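You operate a simulated robot arm through the tools that you are given. There is no shell and no other tool. Be economical: measure what you need, move in short steps, check, and stop when the job is done.

The job below is to be done with a simulated robot arm. You get a single attempt, and the scene is never put back.

JOB
Close up the green trainer: fan switch to AUTO, heater valve and fan guard shut, coolant tray in.

Only the result counts: the job must be done as asked and must still hold three seconds after the hand-in. Knocking over, shifting, dropping, spilling or breaking anything else fails it.

ROBOT AND FRAMES
A 6-joint arm with a four-finger gripper on a trunk, on a base that drives. Base frame: it is fixed to the floor where the robot stands at the start and does not move with it; the origin is under the middle of the robot, x ahead of it, y to its left, z up. Lengths are in mm, angles in rad, forces in N, time in s.
Its first joint turns from -2.897 to 2.897 rad. Places, roughly: blue fan switch [800, 0, 900]; brown dash throttle knob [900, 100, 1000]; coolant tray [1600, 500, 500]; cream key [1000, -500, 900]; fan guard [1600, 100, 1200]; green trainer black clamp [1000, -300, 400]; green trainer left brake pedal [700, 100, 100]; green trainer red clamp [1000, -500, 400]; green trainer right brake pedal [900, -600, 100]; red heater valve [1400, -400, 1000]; silver radiator cap [1700, 400, 1200]; yellow drain tap [1600, 500, 700]. Payload 3.43 kg.
Tool frame: the origin (TCP) lies between the finger pads and is the grasp point; the fingertips stand 30 mm ahead of it; z points along the fingers, y is the line along which they close. The gripper opens to 120 mm. The gripper's body begins 85 mm behind the TCP.
Orientation is that of the tool frame in the base frame, as a unit quaternion [w, x, y, z]. With the fingers straight down and closing along the base's y, the tool's x points along the base's -x, its y along +y and its z along -z.

CONTROLS
- The arm moves only by the tool jog_arm. Its argument "targets" is one flat list of numbers, 7 for each row, row after row: the shift along the tool's x, y, z in cm, then the turn, a rotation vector about the tool's x, y, z in rad, then the opening, from 0 (shut) to 1 (fully open). In form: [x, y, z, ax, ay, az, grip, x, y, z, ax, ay, az, grip, ...]. A call has 1 to 20 rows; each row shifts and turns the commanded pose from where the row before left it, along the tool's axes as they then stand. Rows are played at 5 a second. More than 50 mm and 0.15 rad between two rows, or a gripper value outside its range, and nothing of the call is played. A pose out of reach is approached as far as the arm can. The call stops where the force on the tool passes 90 N (or 10 N more than at its start, if that is more) or the arm is blocked; 0.2 s more then pass. Each finger halts on what it meets, pressing with about 36 N; the grip force reading is that of the motor and also rises with nothing between the fingers. The clock runs only during rows and for 0.2 s after the last one: add rows that do not move to give the fingers time. It gives the time, the measured TCP pose, the force on the tool (base axes), the opening and the grip force at its end, in the units of the frame above (readings bear some noise), with the torque about the TCP (base axes, N m) and any sound that the robot's microphone picked up, and new pictures: "views" is both (left out), scene, wrist or none.
- Cameras (640 x 400 px; columns grow to the right, rows downward): "scene" is now at [-199.8, 178, 1253.7]; the picture's right is [-0.09, -1.00, 0.00], its down [-0.17, 0.01, -0.99] and it looks along [0.98, -0.09, -0.17] (base axes); focal length 258 px, centre (320, 200). "wrist" rides on the gripper at [71, -17, -121] in the tool frame; the picture's right is [0.23, 0.97, 0.00], its down [-0.81, 0.19, -0.55] and it looks along [-0.54, 0.13, 0.83] (tool axes); focal length 275 px, centre (320, 200).
- steer(legs): drives the robot by 1 to 6 legs, each [ahead, turn to the left] in mm and rad, along the robot's own axes; the way and the turn of a leg run together, so that a leg with both is an arc; at most 1500 mm and 3.142 rad a leg. The arm and the cameras ride along, it lands a little off, and it stops where it bumps. It gives what a move gives, and a new picture of the scene camera.
- aim_head(pan, tilt): turns the head with the scene camera to pan (to the left, within 2.496 rad either way) and tilt (down, from -0.506 to 1.204), counted from straight ahead of the robot. It gives what a move gives, and a new picture of the scene camera.
- measure_at(camera, pixels): for up to 12 pixels [column, row] of the newest picture of that camera ("zoom" is the newest enlarged one), the place [x, y, z] in the base frame of the surface seen there, good to about 2 mm. No time passes.
- close_up(camera, box): a new picture of the part [left, top, right, bottom] of that camera's present view, enlarged. No time passes.
- hand_in(): hands the job in; it is judged then, once.

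Work in short steps. Measure before you move; look again where a grasp or a placing could have gone wrong, and mend it. You have 80 turns and 260 pictures in all, those below and enlarged ones among them. Open the gripper and draw the arm clear of the work before you hand the job in, unless the task says otherwise; then end with one line.

The tools are called as name(argument=value, ...) on one line, values as JSON. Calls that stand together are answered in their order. jog_arm: Moves the arm, as the interface text tells. Its arguments: {"type":"object","properties":{"targets":{"type":"array"},"views":{"type":"string","enum":["both","scene","wrist","none"]}},"required":["targets"]} The other tools are called the same way: steer (legs) drives the base; aim_head (pan, tilt) turns the head that bears the scene camera; measure_at (camera, pixels) gives the place of the surface under pixels of a picture; close_up (camera, box) takes an enlarged picture of a part of a camera's view; hand_in () hands the job in.

At the start:

```text
time_s: 0.0
tcp_pos: [722.3, 106.8, 1282.7]
tcp_rot: [0.0, 0.0, 1.0, 0.0]
ft_force: [0.1, -0.4, 0.1]
ft_torque: [-0.02, -0.02, -0.02]
grip_width: 120.1
grasp_force: 0.0
robot x, y, heading: [-0.3, -1.4, 0.0]
head pan, tilt: [-0.093, 0.159]
```

scene: 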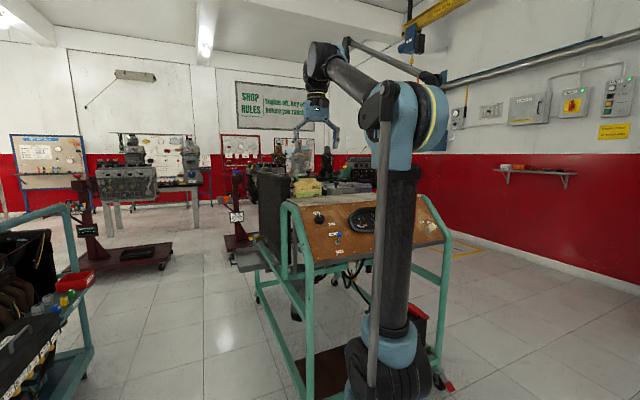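
wrist: 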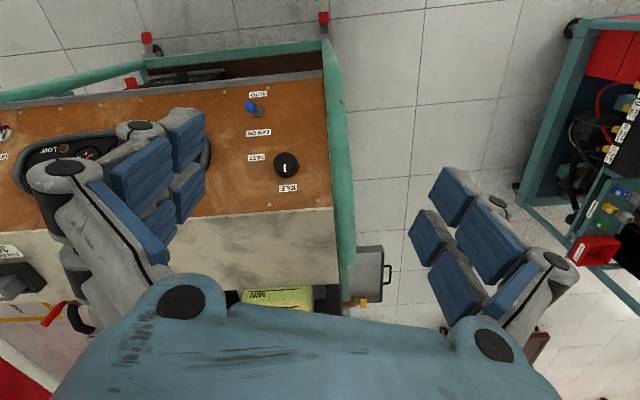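

The scene shows the green trainer's dash around (370,225), with the blue switch at about (337,237). I'll enlarge the dash in both cameras.

close_up(camera="scene", box=[230, 130, 470, 280])

close_up(camera="wrist", box=[180, 60, 400, 320])

measure_at(camera="wrist", pixels=[[251, 106], [257, 94], [258, 132], [286, 165], [230, 106], [276, 106], [370, 270], [300, 200], [300, 230], [388, 275]])

```text
2.67 times, centred on (350, 205) of scene
```

zoom: 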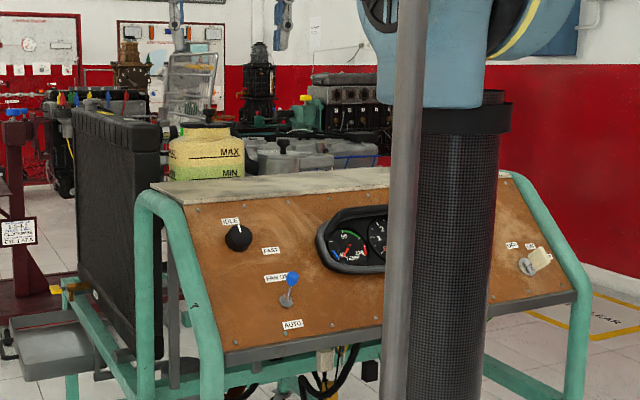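

```text
1.54 times, centred on (290, 190) of wrist
```

zoom: 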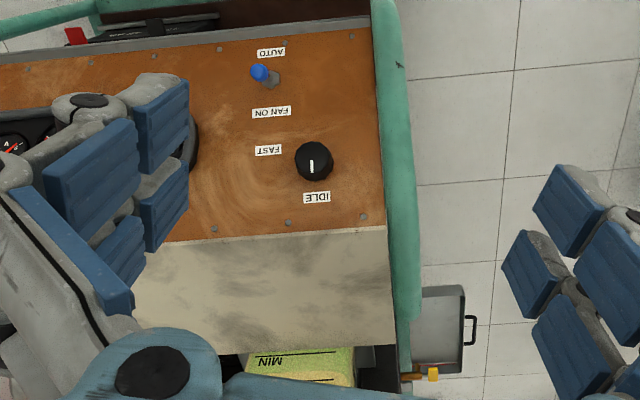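

```text
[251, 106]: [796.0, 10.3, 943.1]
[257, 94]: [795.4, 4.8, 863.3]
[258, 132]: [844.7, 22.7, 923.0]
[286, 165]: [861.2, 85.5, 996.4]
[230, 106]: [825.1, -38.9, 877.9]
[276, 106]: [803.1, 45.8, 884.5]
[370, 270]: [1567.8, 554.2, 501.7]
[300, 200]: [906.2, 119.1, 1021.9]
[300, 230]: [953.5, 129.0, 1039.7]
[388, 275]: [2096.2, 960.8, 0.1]
```

The lever (zoom 290,290) seems to point up to FAN ON, with AUTO below it. I'll enlarge the switch, the guard and the tray for detail.

close_up(camera="scene", box=[310, 215, 366, 260])

measure_at(camera="zoom", pixels=[[320, 200], [300, 230], [250, 200], [450, 200], [280, 330], [420, 330], [250, 60], [450, 60]])

close_up(camera="scene", box=[230, 130, 390, 230])

measure_at(camera="scene", pixels=[[337, 236], [337, 240], [337, 250], [304, 160], [290, 172], [272, 215], [305, 190], [285, 200], [437, 240], [285, 215]])

```text
8.89 times, centred on (338, 238) of scene
```

zoom: 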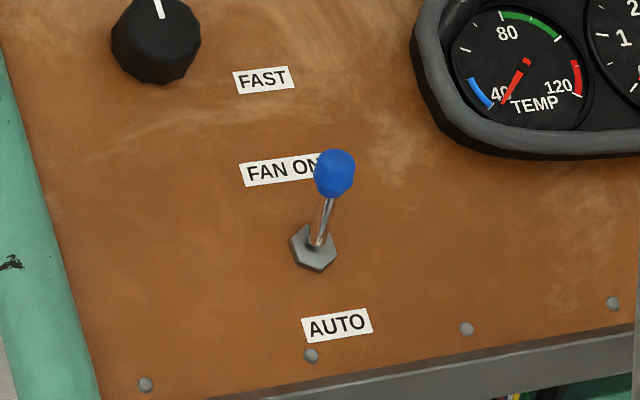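

```text
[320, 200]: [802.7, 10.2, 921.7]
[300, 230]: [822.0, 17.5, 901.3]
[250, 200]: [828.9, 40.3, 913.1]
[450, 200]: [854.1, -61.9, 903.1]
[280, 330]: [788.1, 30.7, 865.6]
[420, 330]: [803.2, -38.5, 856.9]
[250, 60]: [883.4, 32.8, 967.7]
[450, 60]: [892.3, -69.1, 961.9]
```

```text
4.00 times, centred on (310, 180) of scene
```

zoom: 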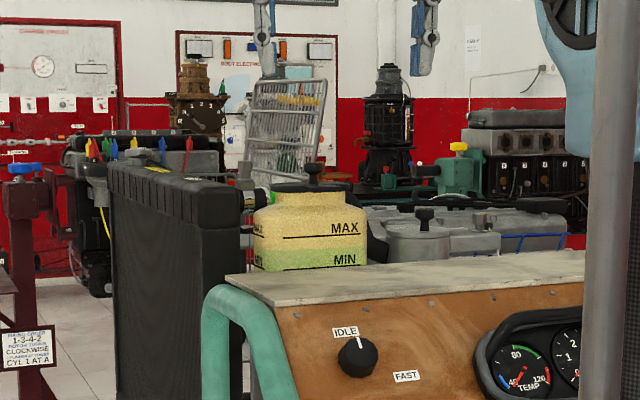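

```text
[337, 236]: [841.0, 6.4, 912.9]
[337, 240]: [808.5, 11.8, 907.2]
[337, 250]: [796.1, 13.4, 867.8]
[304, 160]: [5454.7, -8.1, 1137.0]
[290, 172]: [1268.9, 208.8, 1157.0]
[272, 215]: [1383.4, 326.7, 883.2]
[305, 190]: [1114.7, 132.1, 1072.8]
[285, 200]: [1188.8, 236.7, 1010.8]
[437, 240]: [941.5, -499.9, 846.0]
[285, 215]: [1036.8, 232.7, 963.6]
```

Nut ≈ (820,15,900), knob ≈ (798,10,936), and the panel slopes about 45° with the trainer yawed about +0.32 rad. I'll shut the gripper and move above, upslope of the knob, leaving clearance.

jog_arm(targets=[-3.77, -3.23, 0, 0, 0, 0, 0, -3.77, -3.23, 0, 0, 0, 0, 0, -3.77, -3.23, 0, 0, 0, 0, 0, 0, 0, 4.5, 0, 0, 0, 0, 0, 0, 4.5, 0, 0, 0, 0, 0, 0, 4.5, 0, 0, 0, 0, 0, 0, 4.5, 0, 0, 0, 0, 0, 0, 4.5, 0, 0, 0, 0, 0, 0, 0, 0, 0, 0, 0])

```text
time_s: 2.0
tcp_pos: [821.1, 11.6, 1069.0]
tcp_rot: [0.006, 0.0, 1.0, 0.0]
ft_force: [-0.4, 0.6, -0.9]
ft_torque: [0.01, 0.0, 0.04]
grip_width: 0.0
grasp_force: 33.0
robot x, y, heading: [1.1, -3.3, 0.004]
head pan, tilt: [-0.093, 0.159]
```

scene: 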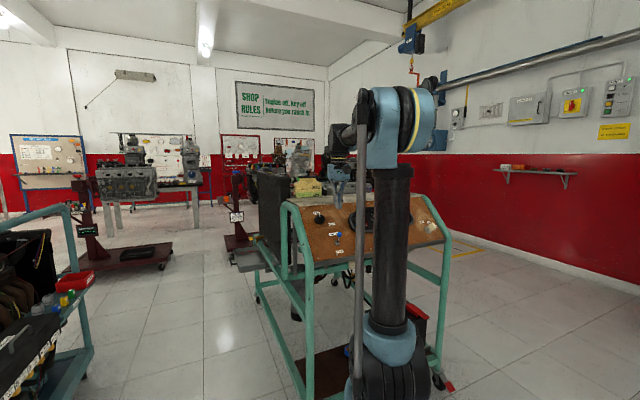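
wrist: 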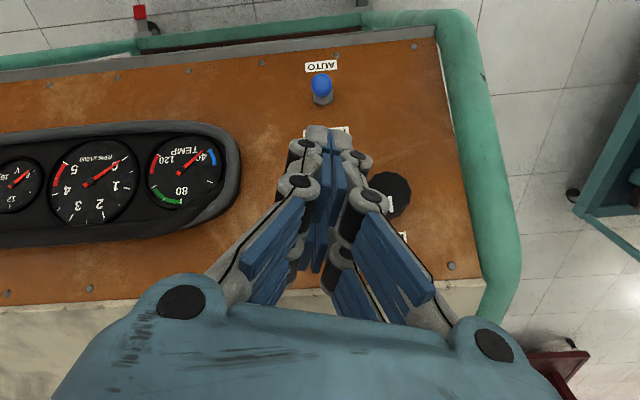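

The wrist view shows the knob at (321,86), clear of the fingertips. I'll measure it and check whether the arm has settled.

measure_at(camera="wrist", pixels=[[321, 78], [321, 86], [321, 92], [312, 86], [331, 86], [322, 101], [340, 110], [300, 110]])

jog_arm(targets=[0, 0, 0, 0, 0, 0, 0, 0, 0, 0, 0, 0, 0, 0], views="none")

```text
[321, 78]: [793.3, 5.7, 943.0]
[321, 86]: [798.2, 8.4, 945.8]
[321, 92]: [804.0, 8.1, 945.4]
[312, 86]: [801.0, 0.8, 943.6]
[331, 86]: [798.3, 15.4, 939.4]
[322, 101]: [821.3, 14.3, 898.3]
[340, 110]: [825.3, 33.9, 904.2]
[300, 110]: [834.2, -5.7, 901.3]
```

```text
time_s: 2.6
tcp_pos: [821.3, 11.2, 1069.6]
tcp_rot: [0.007, 0.0, 1.0, 0.0]
ft_force: [0.7, -0.7, -0.4]
ft_torque: [0.02, 0.04, 0.03]
grip_width: 0.0
grasp_force: 33.7
robot x, y, heading: [-0.3, -0.9, 0.002]
head pan, tilt: [-0.093, 0.159]
```

Knob centre ≈ (800,8,938). I'll shift 12 mm upslope and descend to about z 963 (tip 933).

jog_arm(targets=[-1.3, -0.3, 3, 0, 0, 0, 0, 0, 0, 3.5, 0, 0, 0, 0, 0, 0, 3.5, 0, 0, 0, 0, 0, 0, 0, 0, 0, 0, 0], views="wrist")

```text
time_s: 3.6
tcp_pos: [834.4, 8.1, 970.2]
tcp_rot: [0.007, 0.0, 1.0, 0.0]
ft_force: [-0.7, 0.0, -0.4]
ft_torque: [-0.01, 0.01, 0.0]
grip_width: 0.0
grasp_force: 33.2
robot x, y, heading: [-1.0, -3.0, 0.006]
head pan, tilt: [-0.093, 0.159]
```

wrist: 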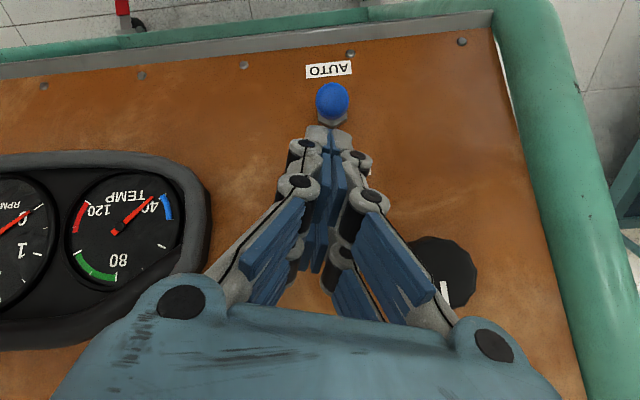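

The tip sits just upslope of the knob. I'll go 10 mm lower, then sweep downslope in small rows.

jog_arm(targets=[0, 0.2, 1.0, 0, 0, 0, 0, 1.0, -0.2, 0.2, 0, 0, 0, 0, 1.0, -0.3, 0.5, 0, 0, 0, 0, 1.0, -0.3, 0.6, 0, 0, 0, 0, 1.0, -0.3, 0.6, 0, 0, 0, 0, 0.8, -0.2, 0.6, 0, 0, 0, 0, 0, 0, 0, 0, 0, 0, 0])

```text
time_s: 4.9
tcp_pos: [786.2, -2.4, 947.7]
tcp_rot: [0.015, 0.0, 1.0, -0.001]
ft_force: [3.5, 0.6, -2.5]
ft_torque: [-0.01, 0.24, 0.02]
grip_width: 0.1
grasp_force: 33.1
robot x, y, heading: [0.3, -2.3, -0.003]
head pan, tilt: [-0.093, 0.159]
stopped in row 6: the force on the tool passed its limit at 110 N (the readings are from after the stop); the commanded pose is now the measured one
```

scene: 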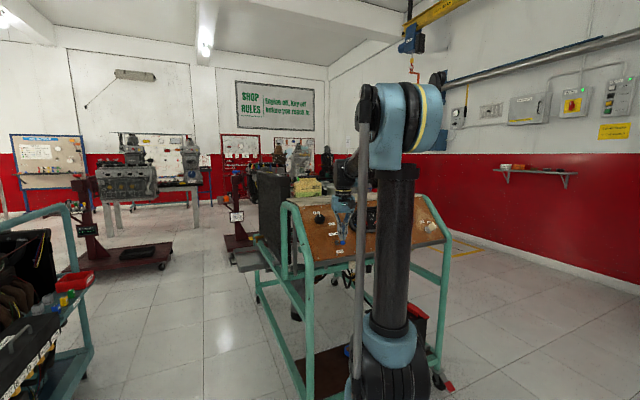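
wrist: 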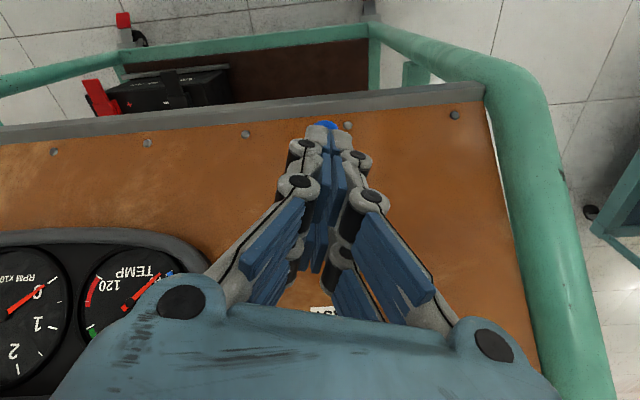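

The lever has likely hit its lower stop (110 N, now relieved). I'll back away upslope and up, then check.

jog_arm(targets=[-1.0, 0.2, -0.8, 0, 0, 0, 0, -1.0, 0.2, -2.5, 0, 0, 0, 0, 0, 0, -4.5, 0, 0, 0, 0, 0, 0, -4.5, 0, 0, 0, 0, 0, 0, -4.5, 0, 0, 0, 0, 0, 0, -4.5, 0, 0, 0, 0, 0, 0, -4.5, 0, 0, 0, 0, 0, 0, -4.5, 0, 0, 0, 0, 0, 0, 0, 0, 0, 0, 0])

close_up(camera="scene", box=[310, 215, 366, 260])

```text
time_s: 6.9
tcp_pos: [796.4, 2.2, 1251.9]
tcp_rot: [0.015, -0.001, 1.0, 0.001]
ft_force: [-0.5, -0.8, 1.1]
ft_torque: [-0.01, 0.01, 0.01]
grip_width: 0.0
grasp_force: 33.7
robot x, y, heading: [2.2, 0.9, -0.001]
head pan, tilt: [-0.093, 0.159]
```

scene: 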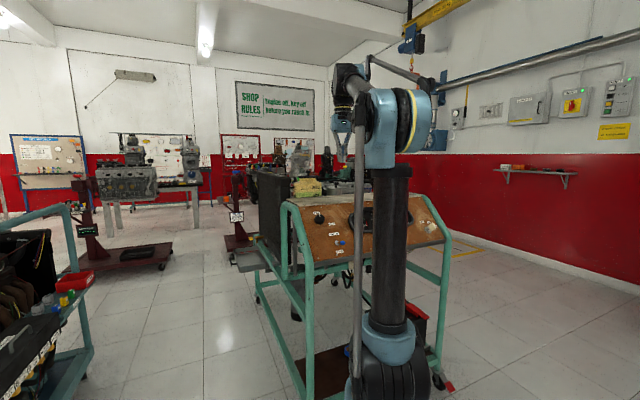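
wrist: 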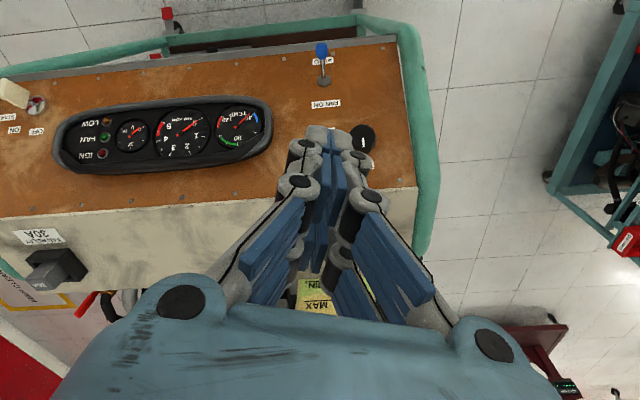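

```text
8.89 times, centred on (338, 238) of scene
```

zoom: 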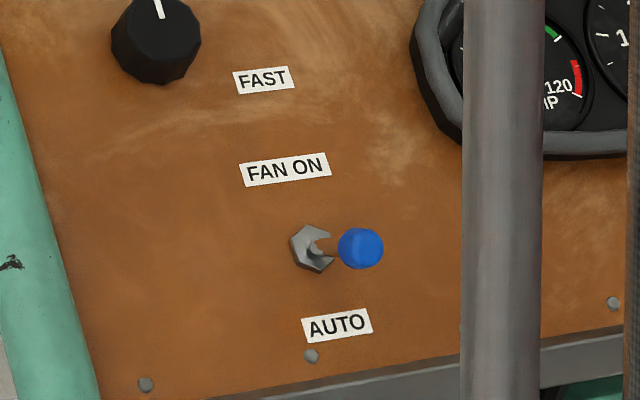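

The lever now points at AUTO. Next I'll get an overview of the left side for driving: first aim the head left and a bit down.

aim_head(pan=0.7, tilt=0.35)

aim_head(pan=-0.7, tilt=0.35)

aim_head(pan=0.1, tilt=0.25)

measure_at(camera="scene", pixels=[[300, 240], [310, 290], [240, 230], [150, 200], [225, 300]])

```text
time_s: 8.1
tcp_pos: [796.4, 2.8, 1251.7]
tcp_rot: [0.016, 0.001, 1.0, 0.001]
ft_force: [0.8, -0.4, -0.6]
ft_torque: [-0.02, 0.01, 0.0]
grip_width: 0.0
grasp_force: 33.8
robot x, y, heading: [1.7, -2.5, 0.002]
head pan, tilt: [0.7, 0.351]
```

scene: 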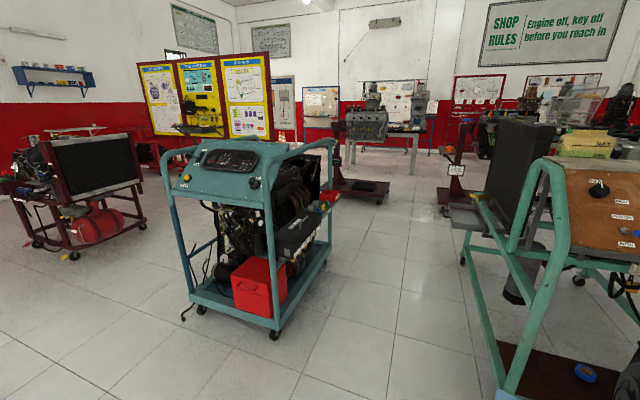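

```text
time_s: 9.6
tcp_pos: [795.9, 1.9, 1251.8]
tcp_rot: [0.015, 0.0, 1.0, 0.0]
ft_force: [0.3, 0.2, -0.2]
ft_torque: [0.02, -0.01, -0.02]
grip_width: 0.0
grasp_force: 33.3
robot x, y, heading: [-1.9, -1.0, 0.001]
head pan, tilt: [-0.7, 0.351]
```

scene: 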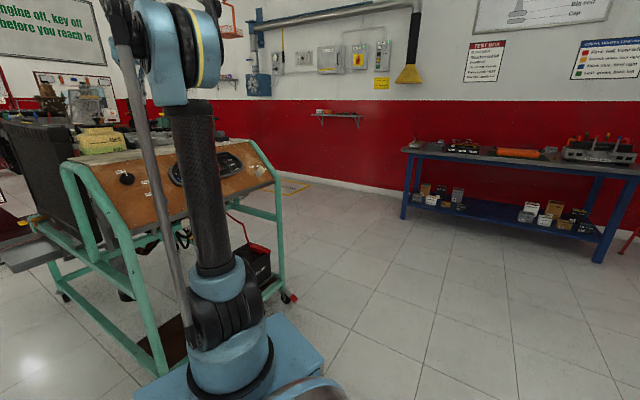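

```text
time_s: 10.7
tcp_pos: [796.2, 2.3, 1250.8]
tcp_rot: [0.016, -0.001, 1.0, 0.001]
ft_force: [0.4, 0.1, -0.4]
ft_torque: [-0.01, -0.01, -0.02]
grip_width: 0.0
grasp_force: 33.4
robot x, y, heading: [-0.7, -3.3, -0.002]
head pan, tilt: [0.099, 0.25]
```

scene: 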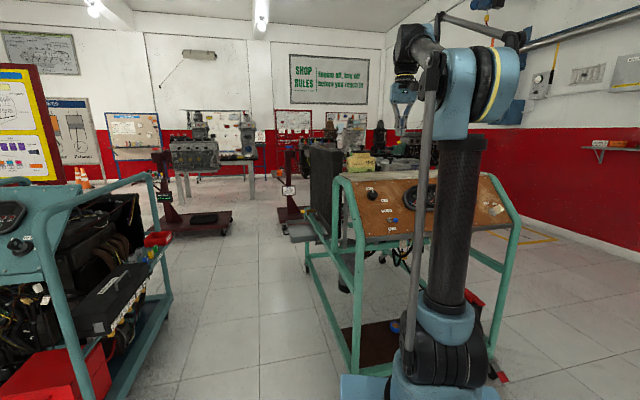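

```text
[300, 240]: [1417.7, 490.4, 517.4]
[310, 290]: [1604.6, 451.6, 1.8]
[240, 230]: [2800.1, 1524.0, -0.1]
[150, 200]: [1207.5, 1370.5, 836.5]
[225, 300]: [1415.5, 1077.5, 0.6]
```

I'll measure the corridor between the green trainer and the teal cart to plan the drive to the tray.

measure_at(camera="scene", pixels=[[168, 290], [165, 225], [105, 395], [125, 370], [152, 190], [357, 365], [362, 250], [340, 200], [290, 228], [317, 230], [305, 268], [398, 385]])

aim_head(pan=0.5, tilt=1.0)

```text
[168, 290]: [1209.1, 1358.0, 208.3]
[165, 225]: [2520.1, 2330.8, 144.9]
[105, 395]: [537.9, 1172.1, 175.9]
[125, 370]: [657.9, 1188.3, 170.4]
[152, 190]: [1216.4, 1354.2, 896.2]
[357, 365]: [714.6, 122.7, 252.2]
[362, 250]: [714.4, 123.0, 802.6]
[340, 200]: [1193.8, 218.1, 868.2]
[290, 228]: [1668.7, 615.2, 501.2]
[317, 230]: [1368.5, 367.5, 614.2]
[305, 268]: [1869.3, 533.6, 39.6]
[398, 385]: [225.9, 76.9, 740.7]
```

```text
time_s: 11.8
tcp_pos: [796.4, 2.5, 1250.1]
tcp_rot: [0.016, 0.0, 1.0, 0.001]
ft_force: [-0.3, -0.1, 0.2]
ft_torque: [-0.01, 0.05, 0.0]
grip_width: 0.0
grasp_force: 33.5
robot x, y, heading: [0.6, -3.8, -0.005]
head pan, tilt: [0.499, 1.0]
```

scene: 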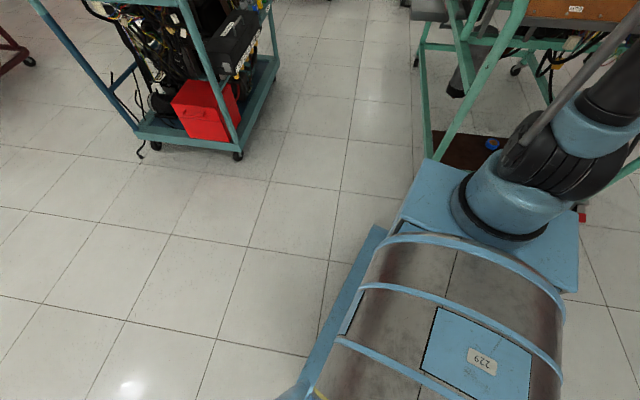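

Measuring the base footprint and the cart's near corner.

measure_at(camera="scene", pixels=[[427, 162], [576, 290], [402, 215], [379, 228], [282, 398], [238, 154], [240, 145], [275, 65], [420, 66], [577, 218], [445, 160], [585, 210]])

```text
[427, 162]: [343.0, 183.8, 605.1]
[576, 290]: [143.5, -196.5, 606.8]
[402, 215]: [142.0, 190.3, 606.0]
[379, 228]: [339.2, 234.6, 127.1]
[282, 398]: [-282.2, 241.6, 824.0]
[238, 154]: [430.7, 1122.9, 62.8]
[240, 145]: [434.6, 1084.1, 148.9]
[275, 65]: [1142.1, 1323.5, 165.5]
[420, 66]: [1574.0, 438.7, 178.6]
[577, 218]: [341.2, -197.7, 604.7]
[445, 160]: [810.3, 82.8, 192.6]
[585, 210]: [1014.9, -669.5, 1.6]
```

Corridor is about 1000 mm wide, yawed 0.33 rad. I'll pull the arm back towards the robot and look behind before driving.

jog_arm(targets=[4.9, 0, 0, 0, 0, 0, 0, 4.9, 0, 0, 0, 0, 0, 0, 4.9, 0, 0, 0, 0, 0, 0, 4.9, 0, 0, 0, 0, 0, 0, 0, 0, 0, 0, 0, 0, 0], views="none")

aim_head(pan=2.49, tilt=0.6)

aim_head(pan=-2.49, tilt=0.6)

```text
time_s: 13.0
tcp_pos: [600.5, 4.4, 1242.9]
tcp_rot: [0.016, -0.001, 1.0, 0.002]
ft_force: [-0.3, -0.2, -0.8]
ft_torque: [-0.01, 0.0, 0.01]
grip_width: 0.0
grasp_force: 32.8
robot x, y, heading: [2.3, -0.9, 0.002]
head pan, tilt: [0.499, 1.0]
```

```text
time_s: 15.0
tcp_pos: [600.9, 4.2, 1242.9]
tcp_rot: [0.016, 0.0, 1.0, 0.0]
ft_force: [-0.4, 1.1, 0.8]
ft_torque: [-0.01, 0.0, -0.01]
grip_width: 0.0
grasp_force: 33.2
robot x, y, heading: [0.0, -2.6, 0.001]
head pan, tilt: [2.491, 0.6]
```

scene: 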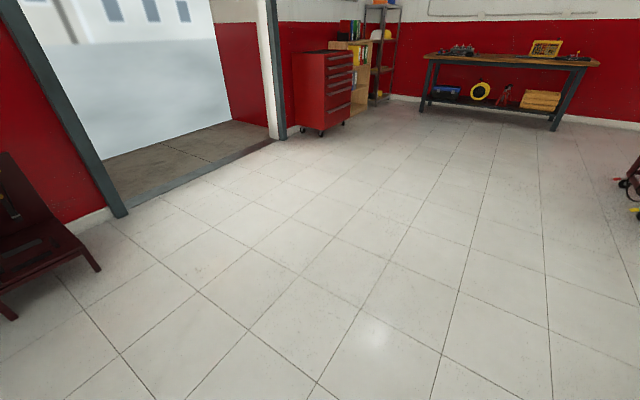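

```text
time_s: 18.9
tcp_pos: [599.1, 4.0, 1243.1]
tcp_rot: [0.016, -0.001, 1.0, 0.0]
ft_force: [-0.4, -0.1, 0.5]
ft_torque: [0.03, -0.04, 0.0]
grip_width: 0.1
grasp_force: 33.5
robot x, y, heading: [-0.8, 0.1, -0.001]
head pan, tilt: [-2.491, 0.6]
```

scene: 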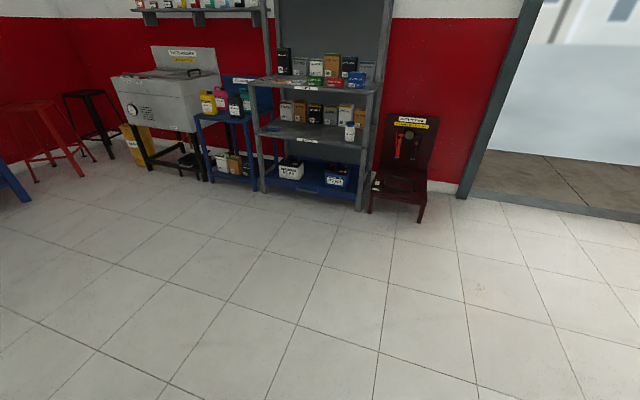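

Behind is mostly open; I'll check the distance to the chair.

measure_at(camera="scene", pixels=[[420, 220], [372, 210], [360, 205], [560, 300], [380, 390]])

aim_head(pan=0.3, tilt=0.4)

```text
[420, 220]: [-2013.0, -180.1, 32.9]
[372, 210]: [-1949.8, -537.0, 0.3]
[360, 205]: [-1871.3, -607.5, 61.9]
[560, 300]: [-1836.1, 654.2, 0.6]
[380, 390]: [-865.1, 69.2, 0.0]
```

```text
time_s: 21.3
tcp_pos: [599.9, 3.8, 1242.9]
tcp_rot: [0.016, -0.001, 1.0, 0.001]
ft_force: [-0.7, 0.6, 0.6]
ft_torque: [-0.03, 0.0, 0.01]
grip_width: 0.0
grasp_force: 33.3
robot x, y, heading: [-1.0, 0.6, 0.003]
head pan, tilt: [0.3, 0.4]
```

scene: 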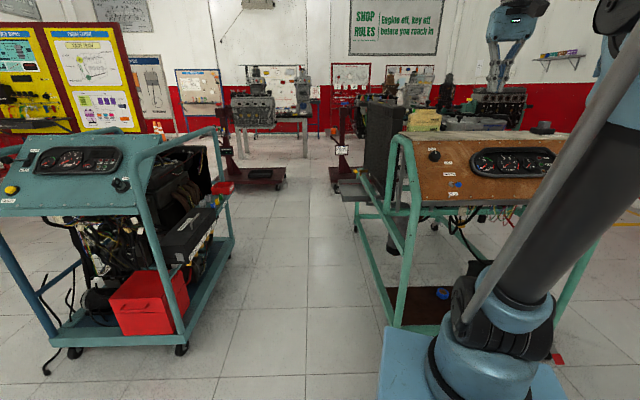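

Plenty of room. I'll back 400, turn 0.68 left, go 870, turn 0.35 right, and go 400 into the corridor.

steer(legs=[[-400, 0], [0, 0.68], [870, 0], [0, -0.35], [400, 0]])

```text
time_s: 33.5
tcp_pos: [1253.6, 847.7, 1242.1]
tcp_rot: [0.015, -0.152, 0.988, 0.003]
ft_force: [-0.8, 0.4, 0.7]
ft_torque: [-0.03, -0.01, 0.02]
grip_width: 0.1
grasp_force: 33.9
robot x, y, heading: [686.5, 660.9, 0.31]
head pan, tilt: [0.3, 0.4]
```

scene: 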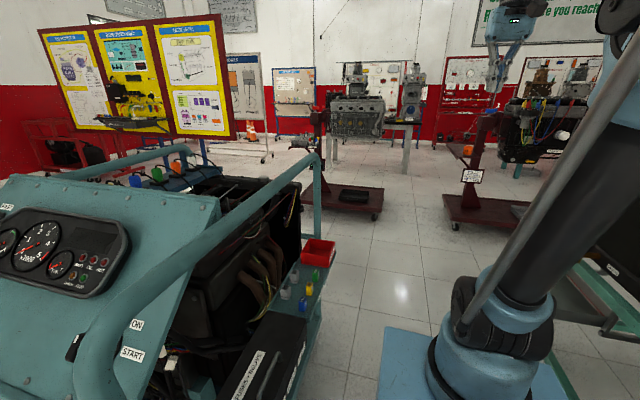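

At (686,661). I'll look right-down to see the tray and the guard.

aim_head(pan=-0.35, tilt=0.35)

measure_at(camera="scene", pixels=[[320, 200]])

```text
time_s: 34.5
tcp_pos: [1240.6, 843.0, 1251.0]
tcp_rot: [0.022, -0.152, 0.988, 0.005]
ft_force: [-0.3, -0.1, 0.9]
ft_torque: [0.01, 0.0, -0.02]
grip_width: 0.0
grasp_force: 33.5
robot x, y, heading: [682.9, 661.3, 0.303]
head pan, tilt: [-0.351, 0.351]
```

scene: 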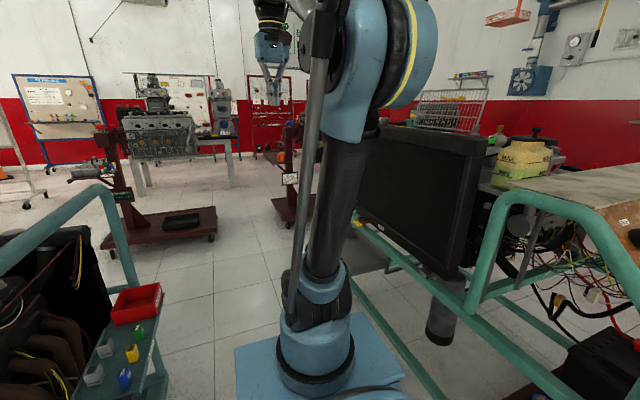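

```text
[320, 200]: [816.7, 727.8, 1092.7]
```

The guard stands up at (450,110); the tray is at (370,258). I'll enlarge and measure.

close_up(camera="scene", box=[340, 70, 560, 280])

measure_at(camera="scene", pixels=[[365, 265], [355, 235], [385, 265], [422, 122], [440, 105], [470, 130], [485, 100], [450, 90], [487, 140], [415, 128], [375, 130], [470, 150]])

```text
1.90 times, centred on (450, 175) of scene
```

zoom: 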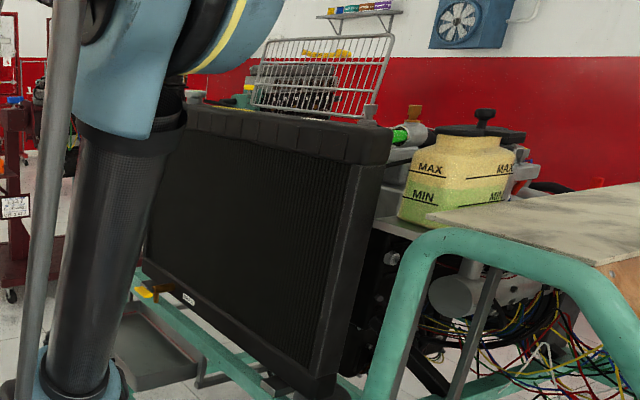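

```text
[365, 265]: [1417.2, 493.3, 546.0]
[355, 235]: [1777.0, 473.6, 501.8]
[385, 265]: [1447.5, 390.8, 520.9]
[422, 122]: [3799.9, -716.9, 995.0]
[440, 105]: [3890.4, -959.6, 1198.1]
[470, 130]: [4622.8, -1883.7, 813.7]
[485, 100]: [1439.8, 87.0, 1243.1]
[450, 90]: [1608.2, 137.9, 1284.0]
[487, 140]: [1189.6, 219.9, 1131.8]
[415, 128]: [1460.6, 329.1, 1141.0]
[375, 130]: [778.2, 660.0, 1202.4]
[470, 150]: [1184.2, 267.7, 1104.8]
```

Tray rim z≈546, floor 502. I'll drive 250 ahead so the tray comes within arm reach at front-right.

steer(legs=[[250, 0]])

aim_head(pan=-0.7, tilt=0.5)

close_up(camera="wrist", box=[0, 0, 640, 400])

```text
time_s: 36.4
tcp_pos: [1477.5, 916.3, 1249.6]
tcp_rot: [0.021, -0.152, 0.988, 0.004]
ft_force: [1.0, -0.5, 0.0]
ft_torque: [0.0, 0.04, -0.03]
grip_width: 0.1
grasp_force: 33.5
robot x, y, heading: [921.6, 732.9, 0.306]
head pan, tilt: [-0.351, 0.351]
```

scene: 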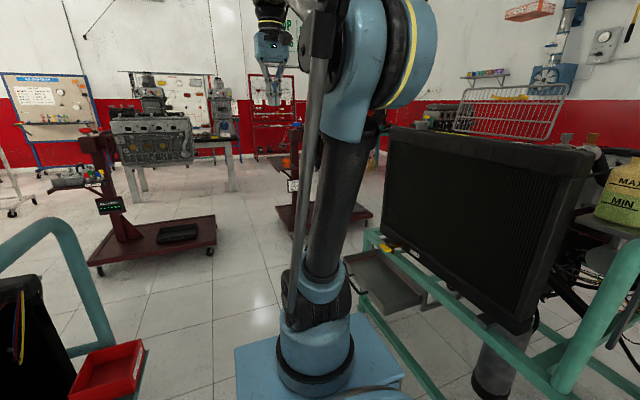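

```text
time_s: 37.2
tcp_pos: [1462.3, 912.8, 1257.1]
tcp_rot: [0.027, -0.152, 0.988, 0.006]
ft_force: [0.6, -0.1, 0.5]
ft_torque: [0.0, 0.0, -0.01]
grip_width: 0.0
grasp_force: 33.6
robot x, y, heading: [920.5, 736.0, 0.305]
head pan, tilt: [-0.7, 0.499]
```

scene: 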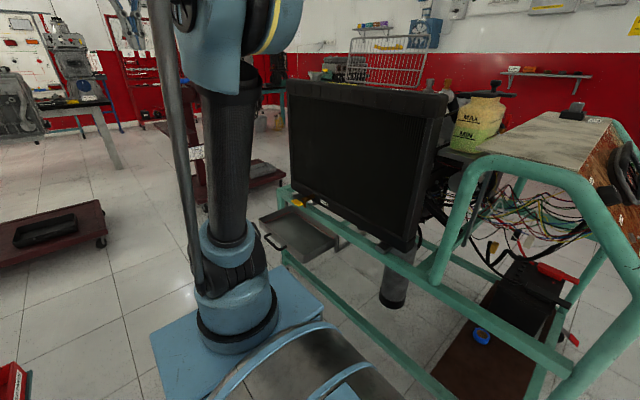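

```text
1.00 times, centred on (320, 200) of wrist (not enlarged: the box is as wide or as high as the picture)
```

zoom: 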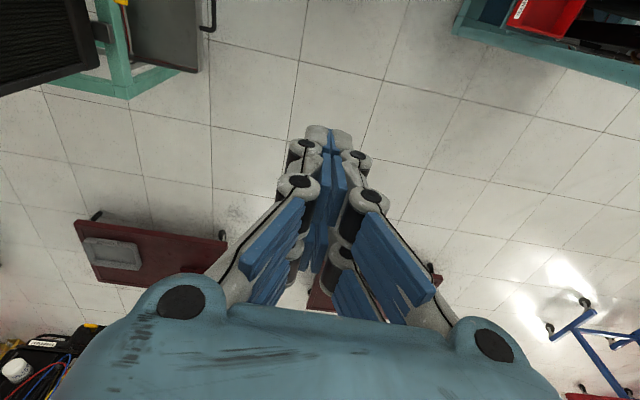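

The tray is at (300,235) with its handle at (274,243) on the outer side. I'll enlarge and measure.

close_up(camera="scene", box=[240, 170, 360, 280])

measure_at(camera="zoom", pixels=[[120, 185], [170, 255], [240, 320], [130, 250], [200, 270], [390, 250], [240, 140], [440, 280], [300, 230], [360, 140], [200, 240], [190, 310]])

```text
3.64 times, centred on (300, 225) of scene
```

zoom: 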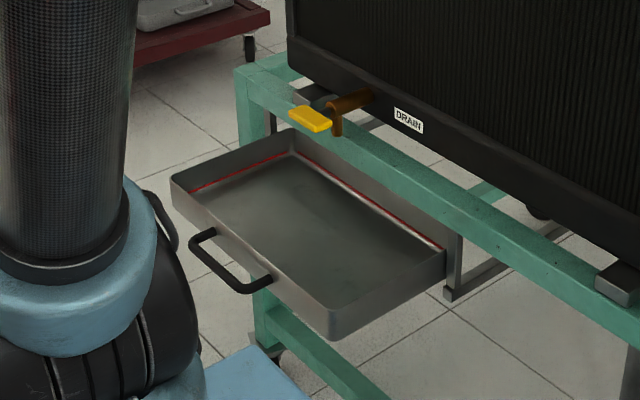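

```text
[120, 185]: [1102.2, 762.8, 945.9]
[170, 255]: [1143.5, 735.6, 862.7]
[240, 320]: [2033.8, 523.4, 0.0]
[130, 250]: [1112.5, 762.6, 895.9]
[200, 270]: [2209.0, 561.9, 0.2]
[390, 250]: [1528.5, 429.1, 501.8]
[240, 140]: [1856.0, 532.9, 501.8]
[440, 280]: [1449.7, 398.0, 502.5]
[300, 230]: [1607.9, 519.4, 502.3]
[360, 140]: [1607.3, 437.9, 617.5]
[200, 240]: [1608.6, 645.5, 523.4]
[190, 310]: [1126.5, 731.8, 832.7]
```

measure_at(camera="zoom", pixels=[[195, 243], [215, 267], [232, 280], [245, 288], [262, 283], [205, 232], [332, 335], [335, 312], [175, 190], [280, 290], [220, 235], [445, 260]])

```text
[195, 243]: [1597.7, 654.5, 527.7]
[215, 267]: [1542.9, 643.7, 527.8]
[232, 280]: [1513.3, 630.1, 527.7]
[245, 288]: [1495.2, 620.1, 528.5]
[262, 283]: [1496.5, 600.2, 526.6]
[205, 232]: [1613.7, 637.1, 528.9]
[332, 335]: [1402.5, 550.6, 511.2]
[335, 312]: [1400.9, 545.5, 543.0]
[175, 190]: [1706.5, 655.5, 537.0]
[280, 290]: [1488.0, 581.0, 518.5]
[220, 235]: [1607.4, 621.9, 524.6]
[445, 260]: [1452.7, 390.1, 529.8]
```

Handle bar runs (1495,620)-(1600,655) at z 528, pushing direction (0.33,-0.94). To get more comfortable reach I'll drive back 100 and check the drain tap's position.

measure_at(camera="zoom", pixels=[[295, 112], [325, 128], [335, 105], [365, 95], [338, 130], [250, 110], [380, 185]])

steer(legs=[[-100, 0]])

```text
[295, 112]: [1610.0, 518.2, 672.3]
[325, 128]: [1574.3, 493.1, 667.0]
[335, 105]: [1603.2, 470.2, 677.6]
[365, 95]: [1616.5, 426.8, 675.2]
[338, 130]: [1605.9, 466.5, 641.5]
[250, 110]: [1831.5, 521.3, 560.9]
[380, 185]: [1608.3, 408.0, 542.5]
```

```text
time_s: 38.4
tcp_pos: [1364.4, 880.5, 1256.6]
tcp_rot: [0.028, -0.151, 0.988, 0.005]
ft_force: [-0.1, -0.5, -0.5]
ft_torque: [0.0, -0.01, -0.02]
grip_width: 0.0
grasp_force: 33.7
robot x, y, heading: [823.3, 700.6, 0.298]
head pan, tilt: [-0.7, 0.499]
```

scene: 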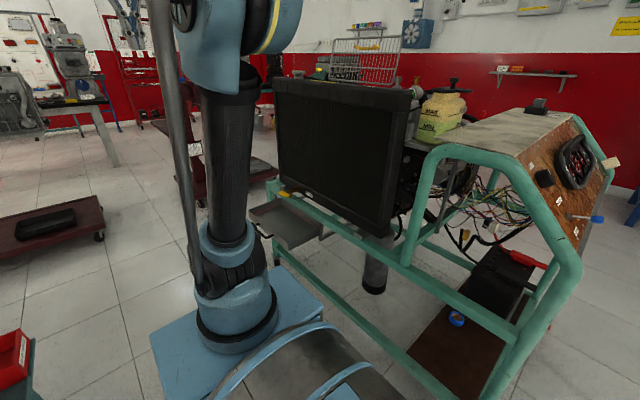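

Tap lies at s≈1650–1690, so I'll push near the handle's near end (1510,627) with the tool tilted 0.5 rad. First lateral move, then tilt, at height.

jog_arm(targets=[-1.24, -4.6, 0, 0, 0, 0, 0, -1.24, -4.6, 0, 0, 0, 0, 0, -1.24, -4.6, 0, 0, 0, 0, 0, -1.24, -4.6, 0, 0, 0, 0, 0, -1.24, -4.6, 0, 0, 0, 0, 0, 0, 0, 3, 0.125, 0, 0, 0, 0, 0, 3, 0.125, 0, 0, 0, 0, 0, 3, 0.125, 0, 0, 0, 0, 0, 3, 0.125, 0, 0, 0, 0, 0, 0, 0, 0, 0, 0])

```text
time_s: 40.5
tcp_pos: [1492.4, 657.4, 1149.8]
tcp_rot: [0.07, -0.137, 0.959, -0.239]
ft_force: [-0.9, -0.1, -0.6]
ft_torque: [-0.02, -0.02, -0.02]
grip_width: 0.0
grasp_force: 33.6
robot x, y, heading: [823.8, 704.0, 0.3]
head pan, tilt: [-0.7, 0.499]
```

scene: 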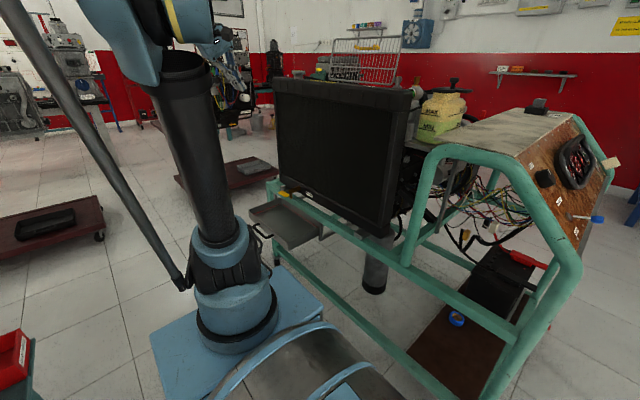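
wrist: 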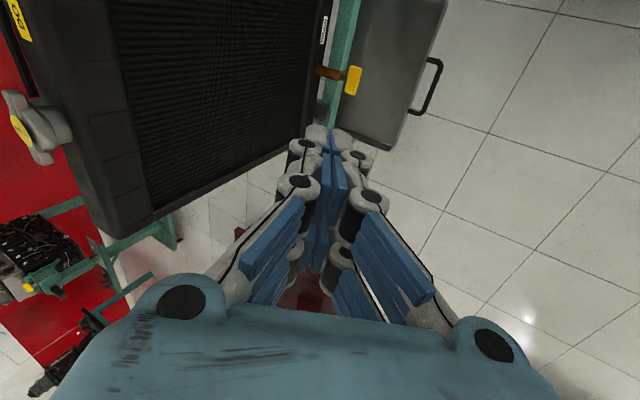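

Tilt is right. I'll descend along the corridor side to about 75 mm outside the handle (10 of 13 steps first).

jog_arm(targets=[0.28, 2.49, 3.95, 0, 0, 0, 0, 0.28, 2.49, 3.95, 0, 0, 0, 0, 0.28, 2.49, 3.95, 0, 0, 0, 0, 0.28, 2.49, 3.95, 0, 0, 0, 0, 0.28, 2.49, 3.95, 0, 0, 0, 0, 0.28, 2.49, 3.95, 0, 0, 0, 0, 0.28, 2.49, 3.95, 0, 0, 0, 0, 0.28, 2.49, 3.95, 0, 0, 0, 0, 0.28, 2.49, 3.95, 0, 0, 0, 0, 0.28, 2.49, 3.95, 0, 0, 0, 0, 0, 0, 0, 0, 0, 0, 0])

```text
time_s: 43.0
tcp_pos: [1484.4, 685.5, 686.1]
tcp_rot: [0.069, -0.138, 0.959, -0.239]
ft_force: [-0.1, 0.7, 0.0]
ft_torque: [0.03, 0.02, 0.01]
grip_width: 0.0
grasp_force: 33.4
robot x, y, heading: [830.0, 704.7, 0.305]
head pan, tilt: [-0.7, 0.499]
```

scene: 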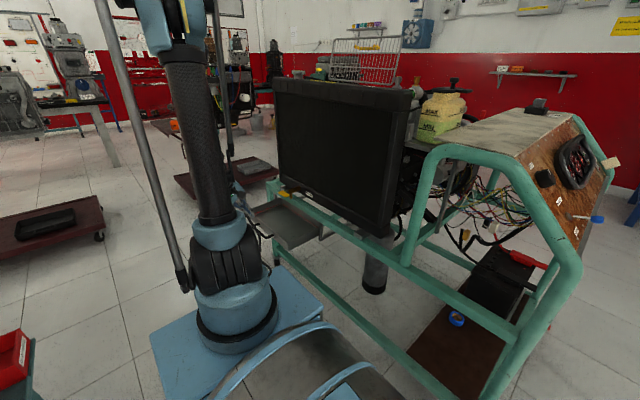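
wrist: 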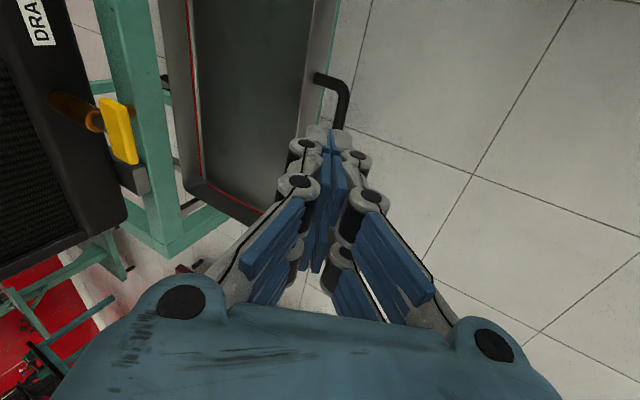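

Continuing the last 143 mm down, staying outside the handle.

jog_arm(targets=[0.09, 2.6, 4.03, 0, 0, 0, 0, 0.09, 2.6, 4.03, 0, 0, 0, 0, 0.09, 2.6, 4.03, 0, 0, 0, 0, 0, 0, 0, 0, 0, 0, 0], views="wrist")

```text
time_s: 44.0
tcp_pos: [1528.6, 699.5, 621.5]
tcp_rot: [0.069, -0.139, 0.959, -0.238]
ft_force: [-0.6, -0.3, -0.3]
ft_torque: [0.04, 0.0, 0.0]
grip_width: 0.2
grasp_force: 33.2
out of reach, approached as far as the arm can: row 2, 3
robot x, y, heading: [825.1, 700.4, 0.299]
head pan, tilt: [-0.7, 0.499]
```

wrist: 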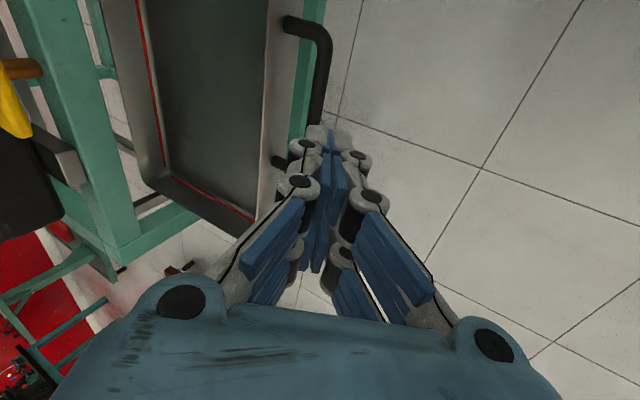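

Out of reach: too close to the axis with the tilt. I'll back the robot 150 mm (the tool is outside the tray, so it's clear).

steer(legs=[[-150, 0]])

jog_arm(targets=[0, 0, 0, 0, 0, 0, 0, 0, 0, 0, 0, 0, 0, 0], views="none")

```text
time_s: 45.3
tcp_pos: [1386.8, 655.9, 621.9]
tcp_rot: [0.069, -0.139, 0.959, -0.239]
ft_force: [0.3, 0.2, -0.4]
ft_torque: [0.04, -0.04, 0.01]
grip_width: 0.0
grasp_force: 33.8
robot x, y, heading: [680.6, 659.3, 0.306]
head pan, tilt: [-0.7, 0.499]
```

scene: 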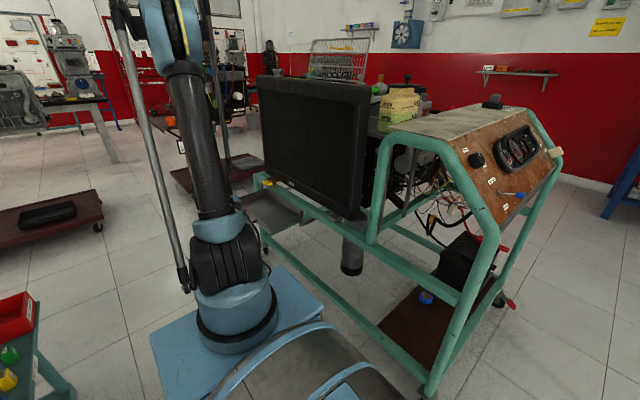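

```text
time_s: 45.9
tcp_pos: [1379.0, 654.2, 630.4]
tcp_rot: [0.075, -0.137, 0.959, -0.238]
ft_force: [0.2, 0.2, 0.6]
ft_torque: [0.03, 0.01, -0.01]
grip_width: 0.0
grasp_force: 33.0
robot x, y, heading: [683.5, 659.7, 0.304]
head pan, tilt: [-0.7, 0.499]
```

jog_arm(targets=[-3.65, 1.56, 2.79, 0, 0, 0, 0, -3.65, 1.56, 2.79, 0, 0, 0, 0, -3.65, 1.56, 2.79, 0, 0, 0, 0, 0, 0, 0, 0, 0, 0, 0])

```text
time_s: 46.9
tcp_pos: [1495.9, 689.9, 550.9]
tcp_rot: [0.075, -0.138, 0.959, -0.237]
ft_force: [0.8, 0.5, -0.3]
ft_torque: [0.04, -0.02, 0.03]
grip_width: 0.0
grasp_force: 33.4
out of reach, approached as far as the arm can: row 1, 2
robot x, y, heading: [679.1, 655.7, 0.303]
head pan, tilt: [-0.7, 0.499]
```

scene: 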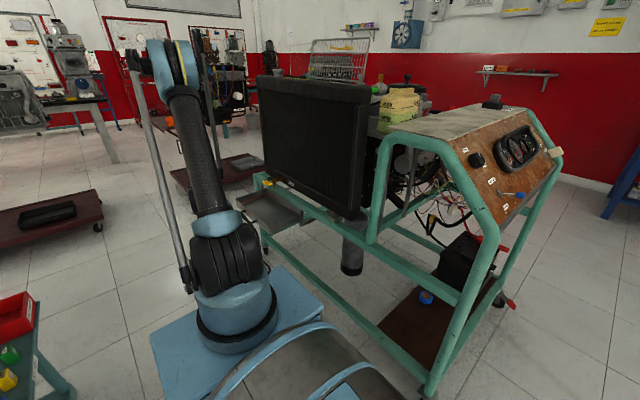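
wrist: 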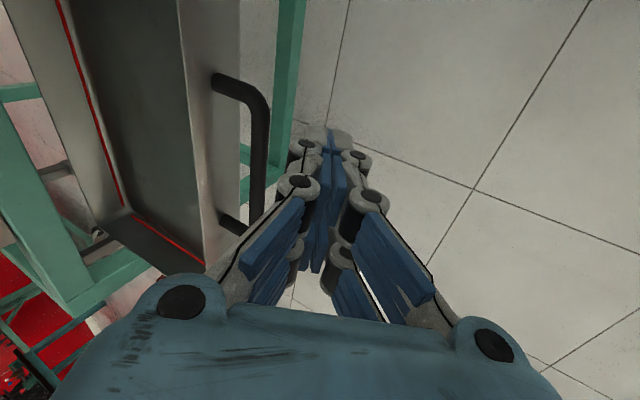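

The fingertip is outside the handle. I'll lower 8 mm and push inward in small rows, partway first.

jog_arm(targets=[-0.06, -1.1, 1.2, 0, 0, 0, 0, -0.06, -1.1, 1.0, 0, 0, 0, 0, -0.06, -1.3, 0.7, 0, 0, 0, 0, -0.08, -1.75, 0.97, 0, 0, 0, 0, -0.08, -1.75, 0.97, 0, 0, 0, 0, -0.08, -1.75, 0.97, 0, 0, 0, 0, 0, 0, 0, 0, 0, 0, 0])

```text
time_s: 48.5
tcp_pos: [1530.6, 589.0, 541.4]
tcp_rot: [0.075, -0.137, 0.959, -0.238]
ft_force: [-0.8, -0.1, 0.6]
ft_torque: [-0.01, 0.03, -0.02]
grip_width: 0.1
grasp_force: 33.1
robot x, y, heading: [684.0, 657.9, 0.301]
head pan, tilt: [-0.7, 0.499]
```

scene: 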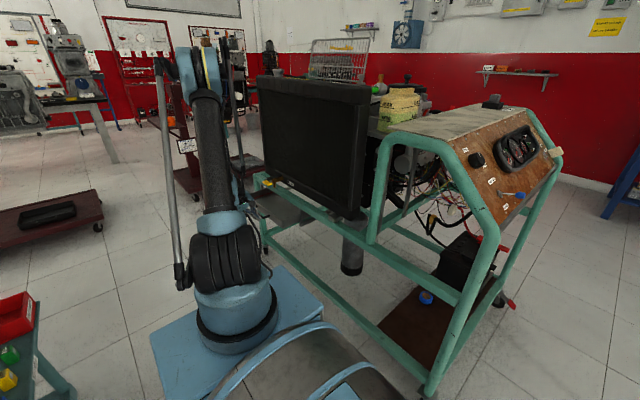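
wrist: 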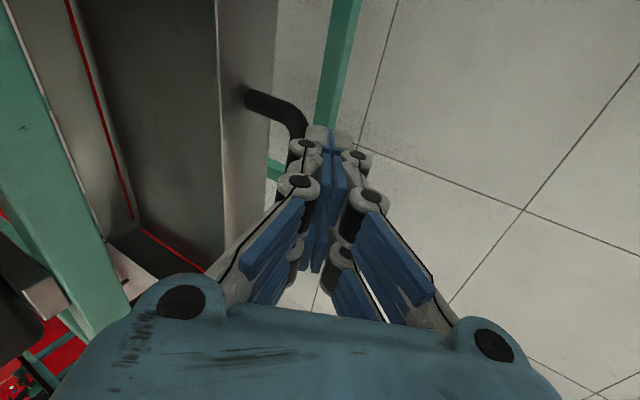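

The tray is moving in (rail closer to it in the wrist view) with no resistance. Continuing the push.

jog_arm(targets=[-0.08, -1.75, 0.97, 0, 0, 0, 0, -0.08, -1.75, 0.97, 0, 0, 0, 0, -0.08, -1.75, 0.97, 0, 0, 0, 0, 0, 0, 0, 0, 0, 0, 0])

```text
time_s: 49.5
tcp_pos: [1552.8, 533.4, 541.8]
tcp_rot: [0.075, -0.136, 0.958, -0.239]
ft_force: [0.7, -0.3, -0.2]
ft_torque: [0.0, -0.03, -0.04]
grip_width: 0.1
grasp_force: 32.9
robot x, y, heading: [680.8, 658.7, 0.304]
head pan, tilt: [-0.7, 0.499]
```

scene: 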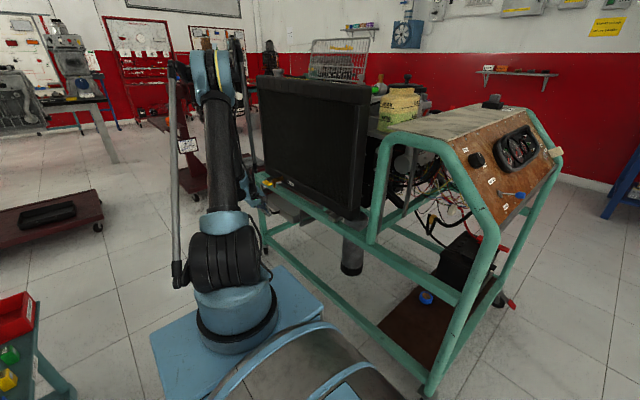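
wrist: 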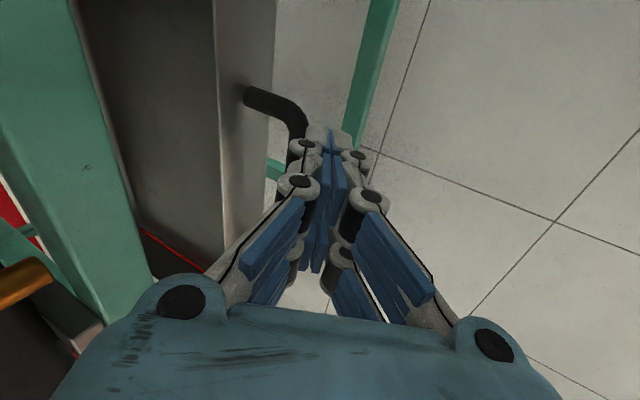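

Still about 50 mm to go. I'll shift 13 mm away from the drain tap (orange at (20,270)), then push on in 10 mm rows.

jog_arm(targets=[0, 0.6, -0.3, 0, 0, 0, 0, 1.3, 0, 0, 0, 0, 0, 0, -0.08, -1.3, 0.7, 0, 0, 0, 0, -0.04, -0.88, 0.49, 0, 0, 0, 0, -0.04, -0.88, 0.49, 0, 0, 0, 0, 0, 0, 0, 0, 0, 0, 0])

```text
time_s: 50.9
tcp_pos: [1548.3, 503.3, 540.4]
tcp_rot: [0.075, -0.137, 0.959, -0.238]
ft_force: [0.4, 0.1, -0.4]
ft_torque: [0.02, -0.01, -0.03]
grip_width: 0.2
grasp_force: 33.2
robot x, y, heading: [680.1, 656.8, 0.303]
head pan, tilt: [-0.7, 0.499]
```

scene: 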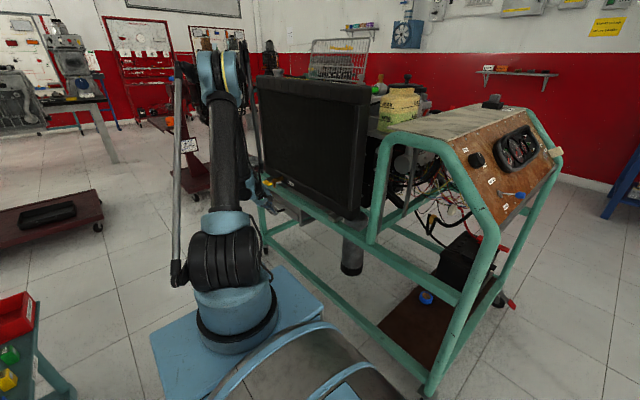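
wrist: 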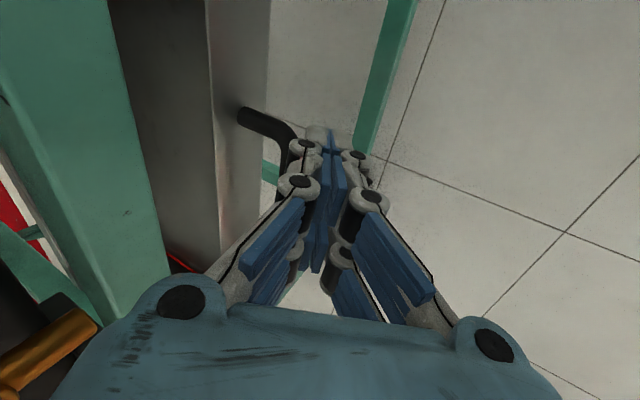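

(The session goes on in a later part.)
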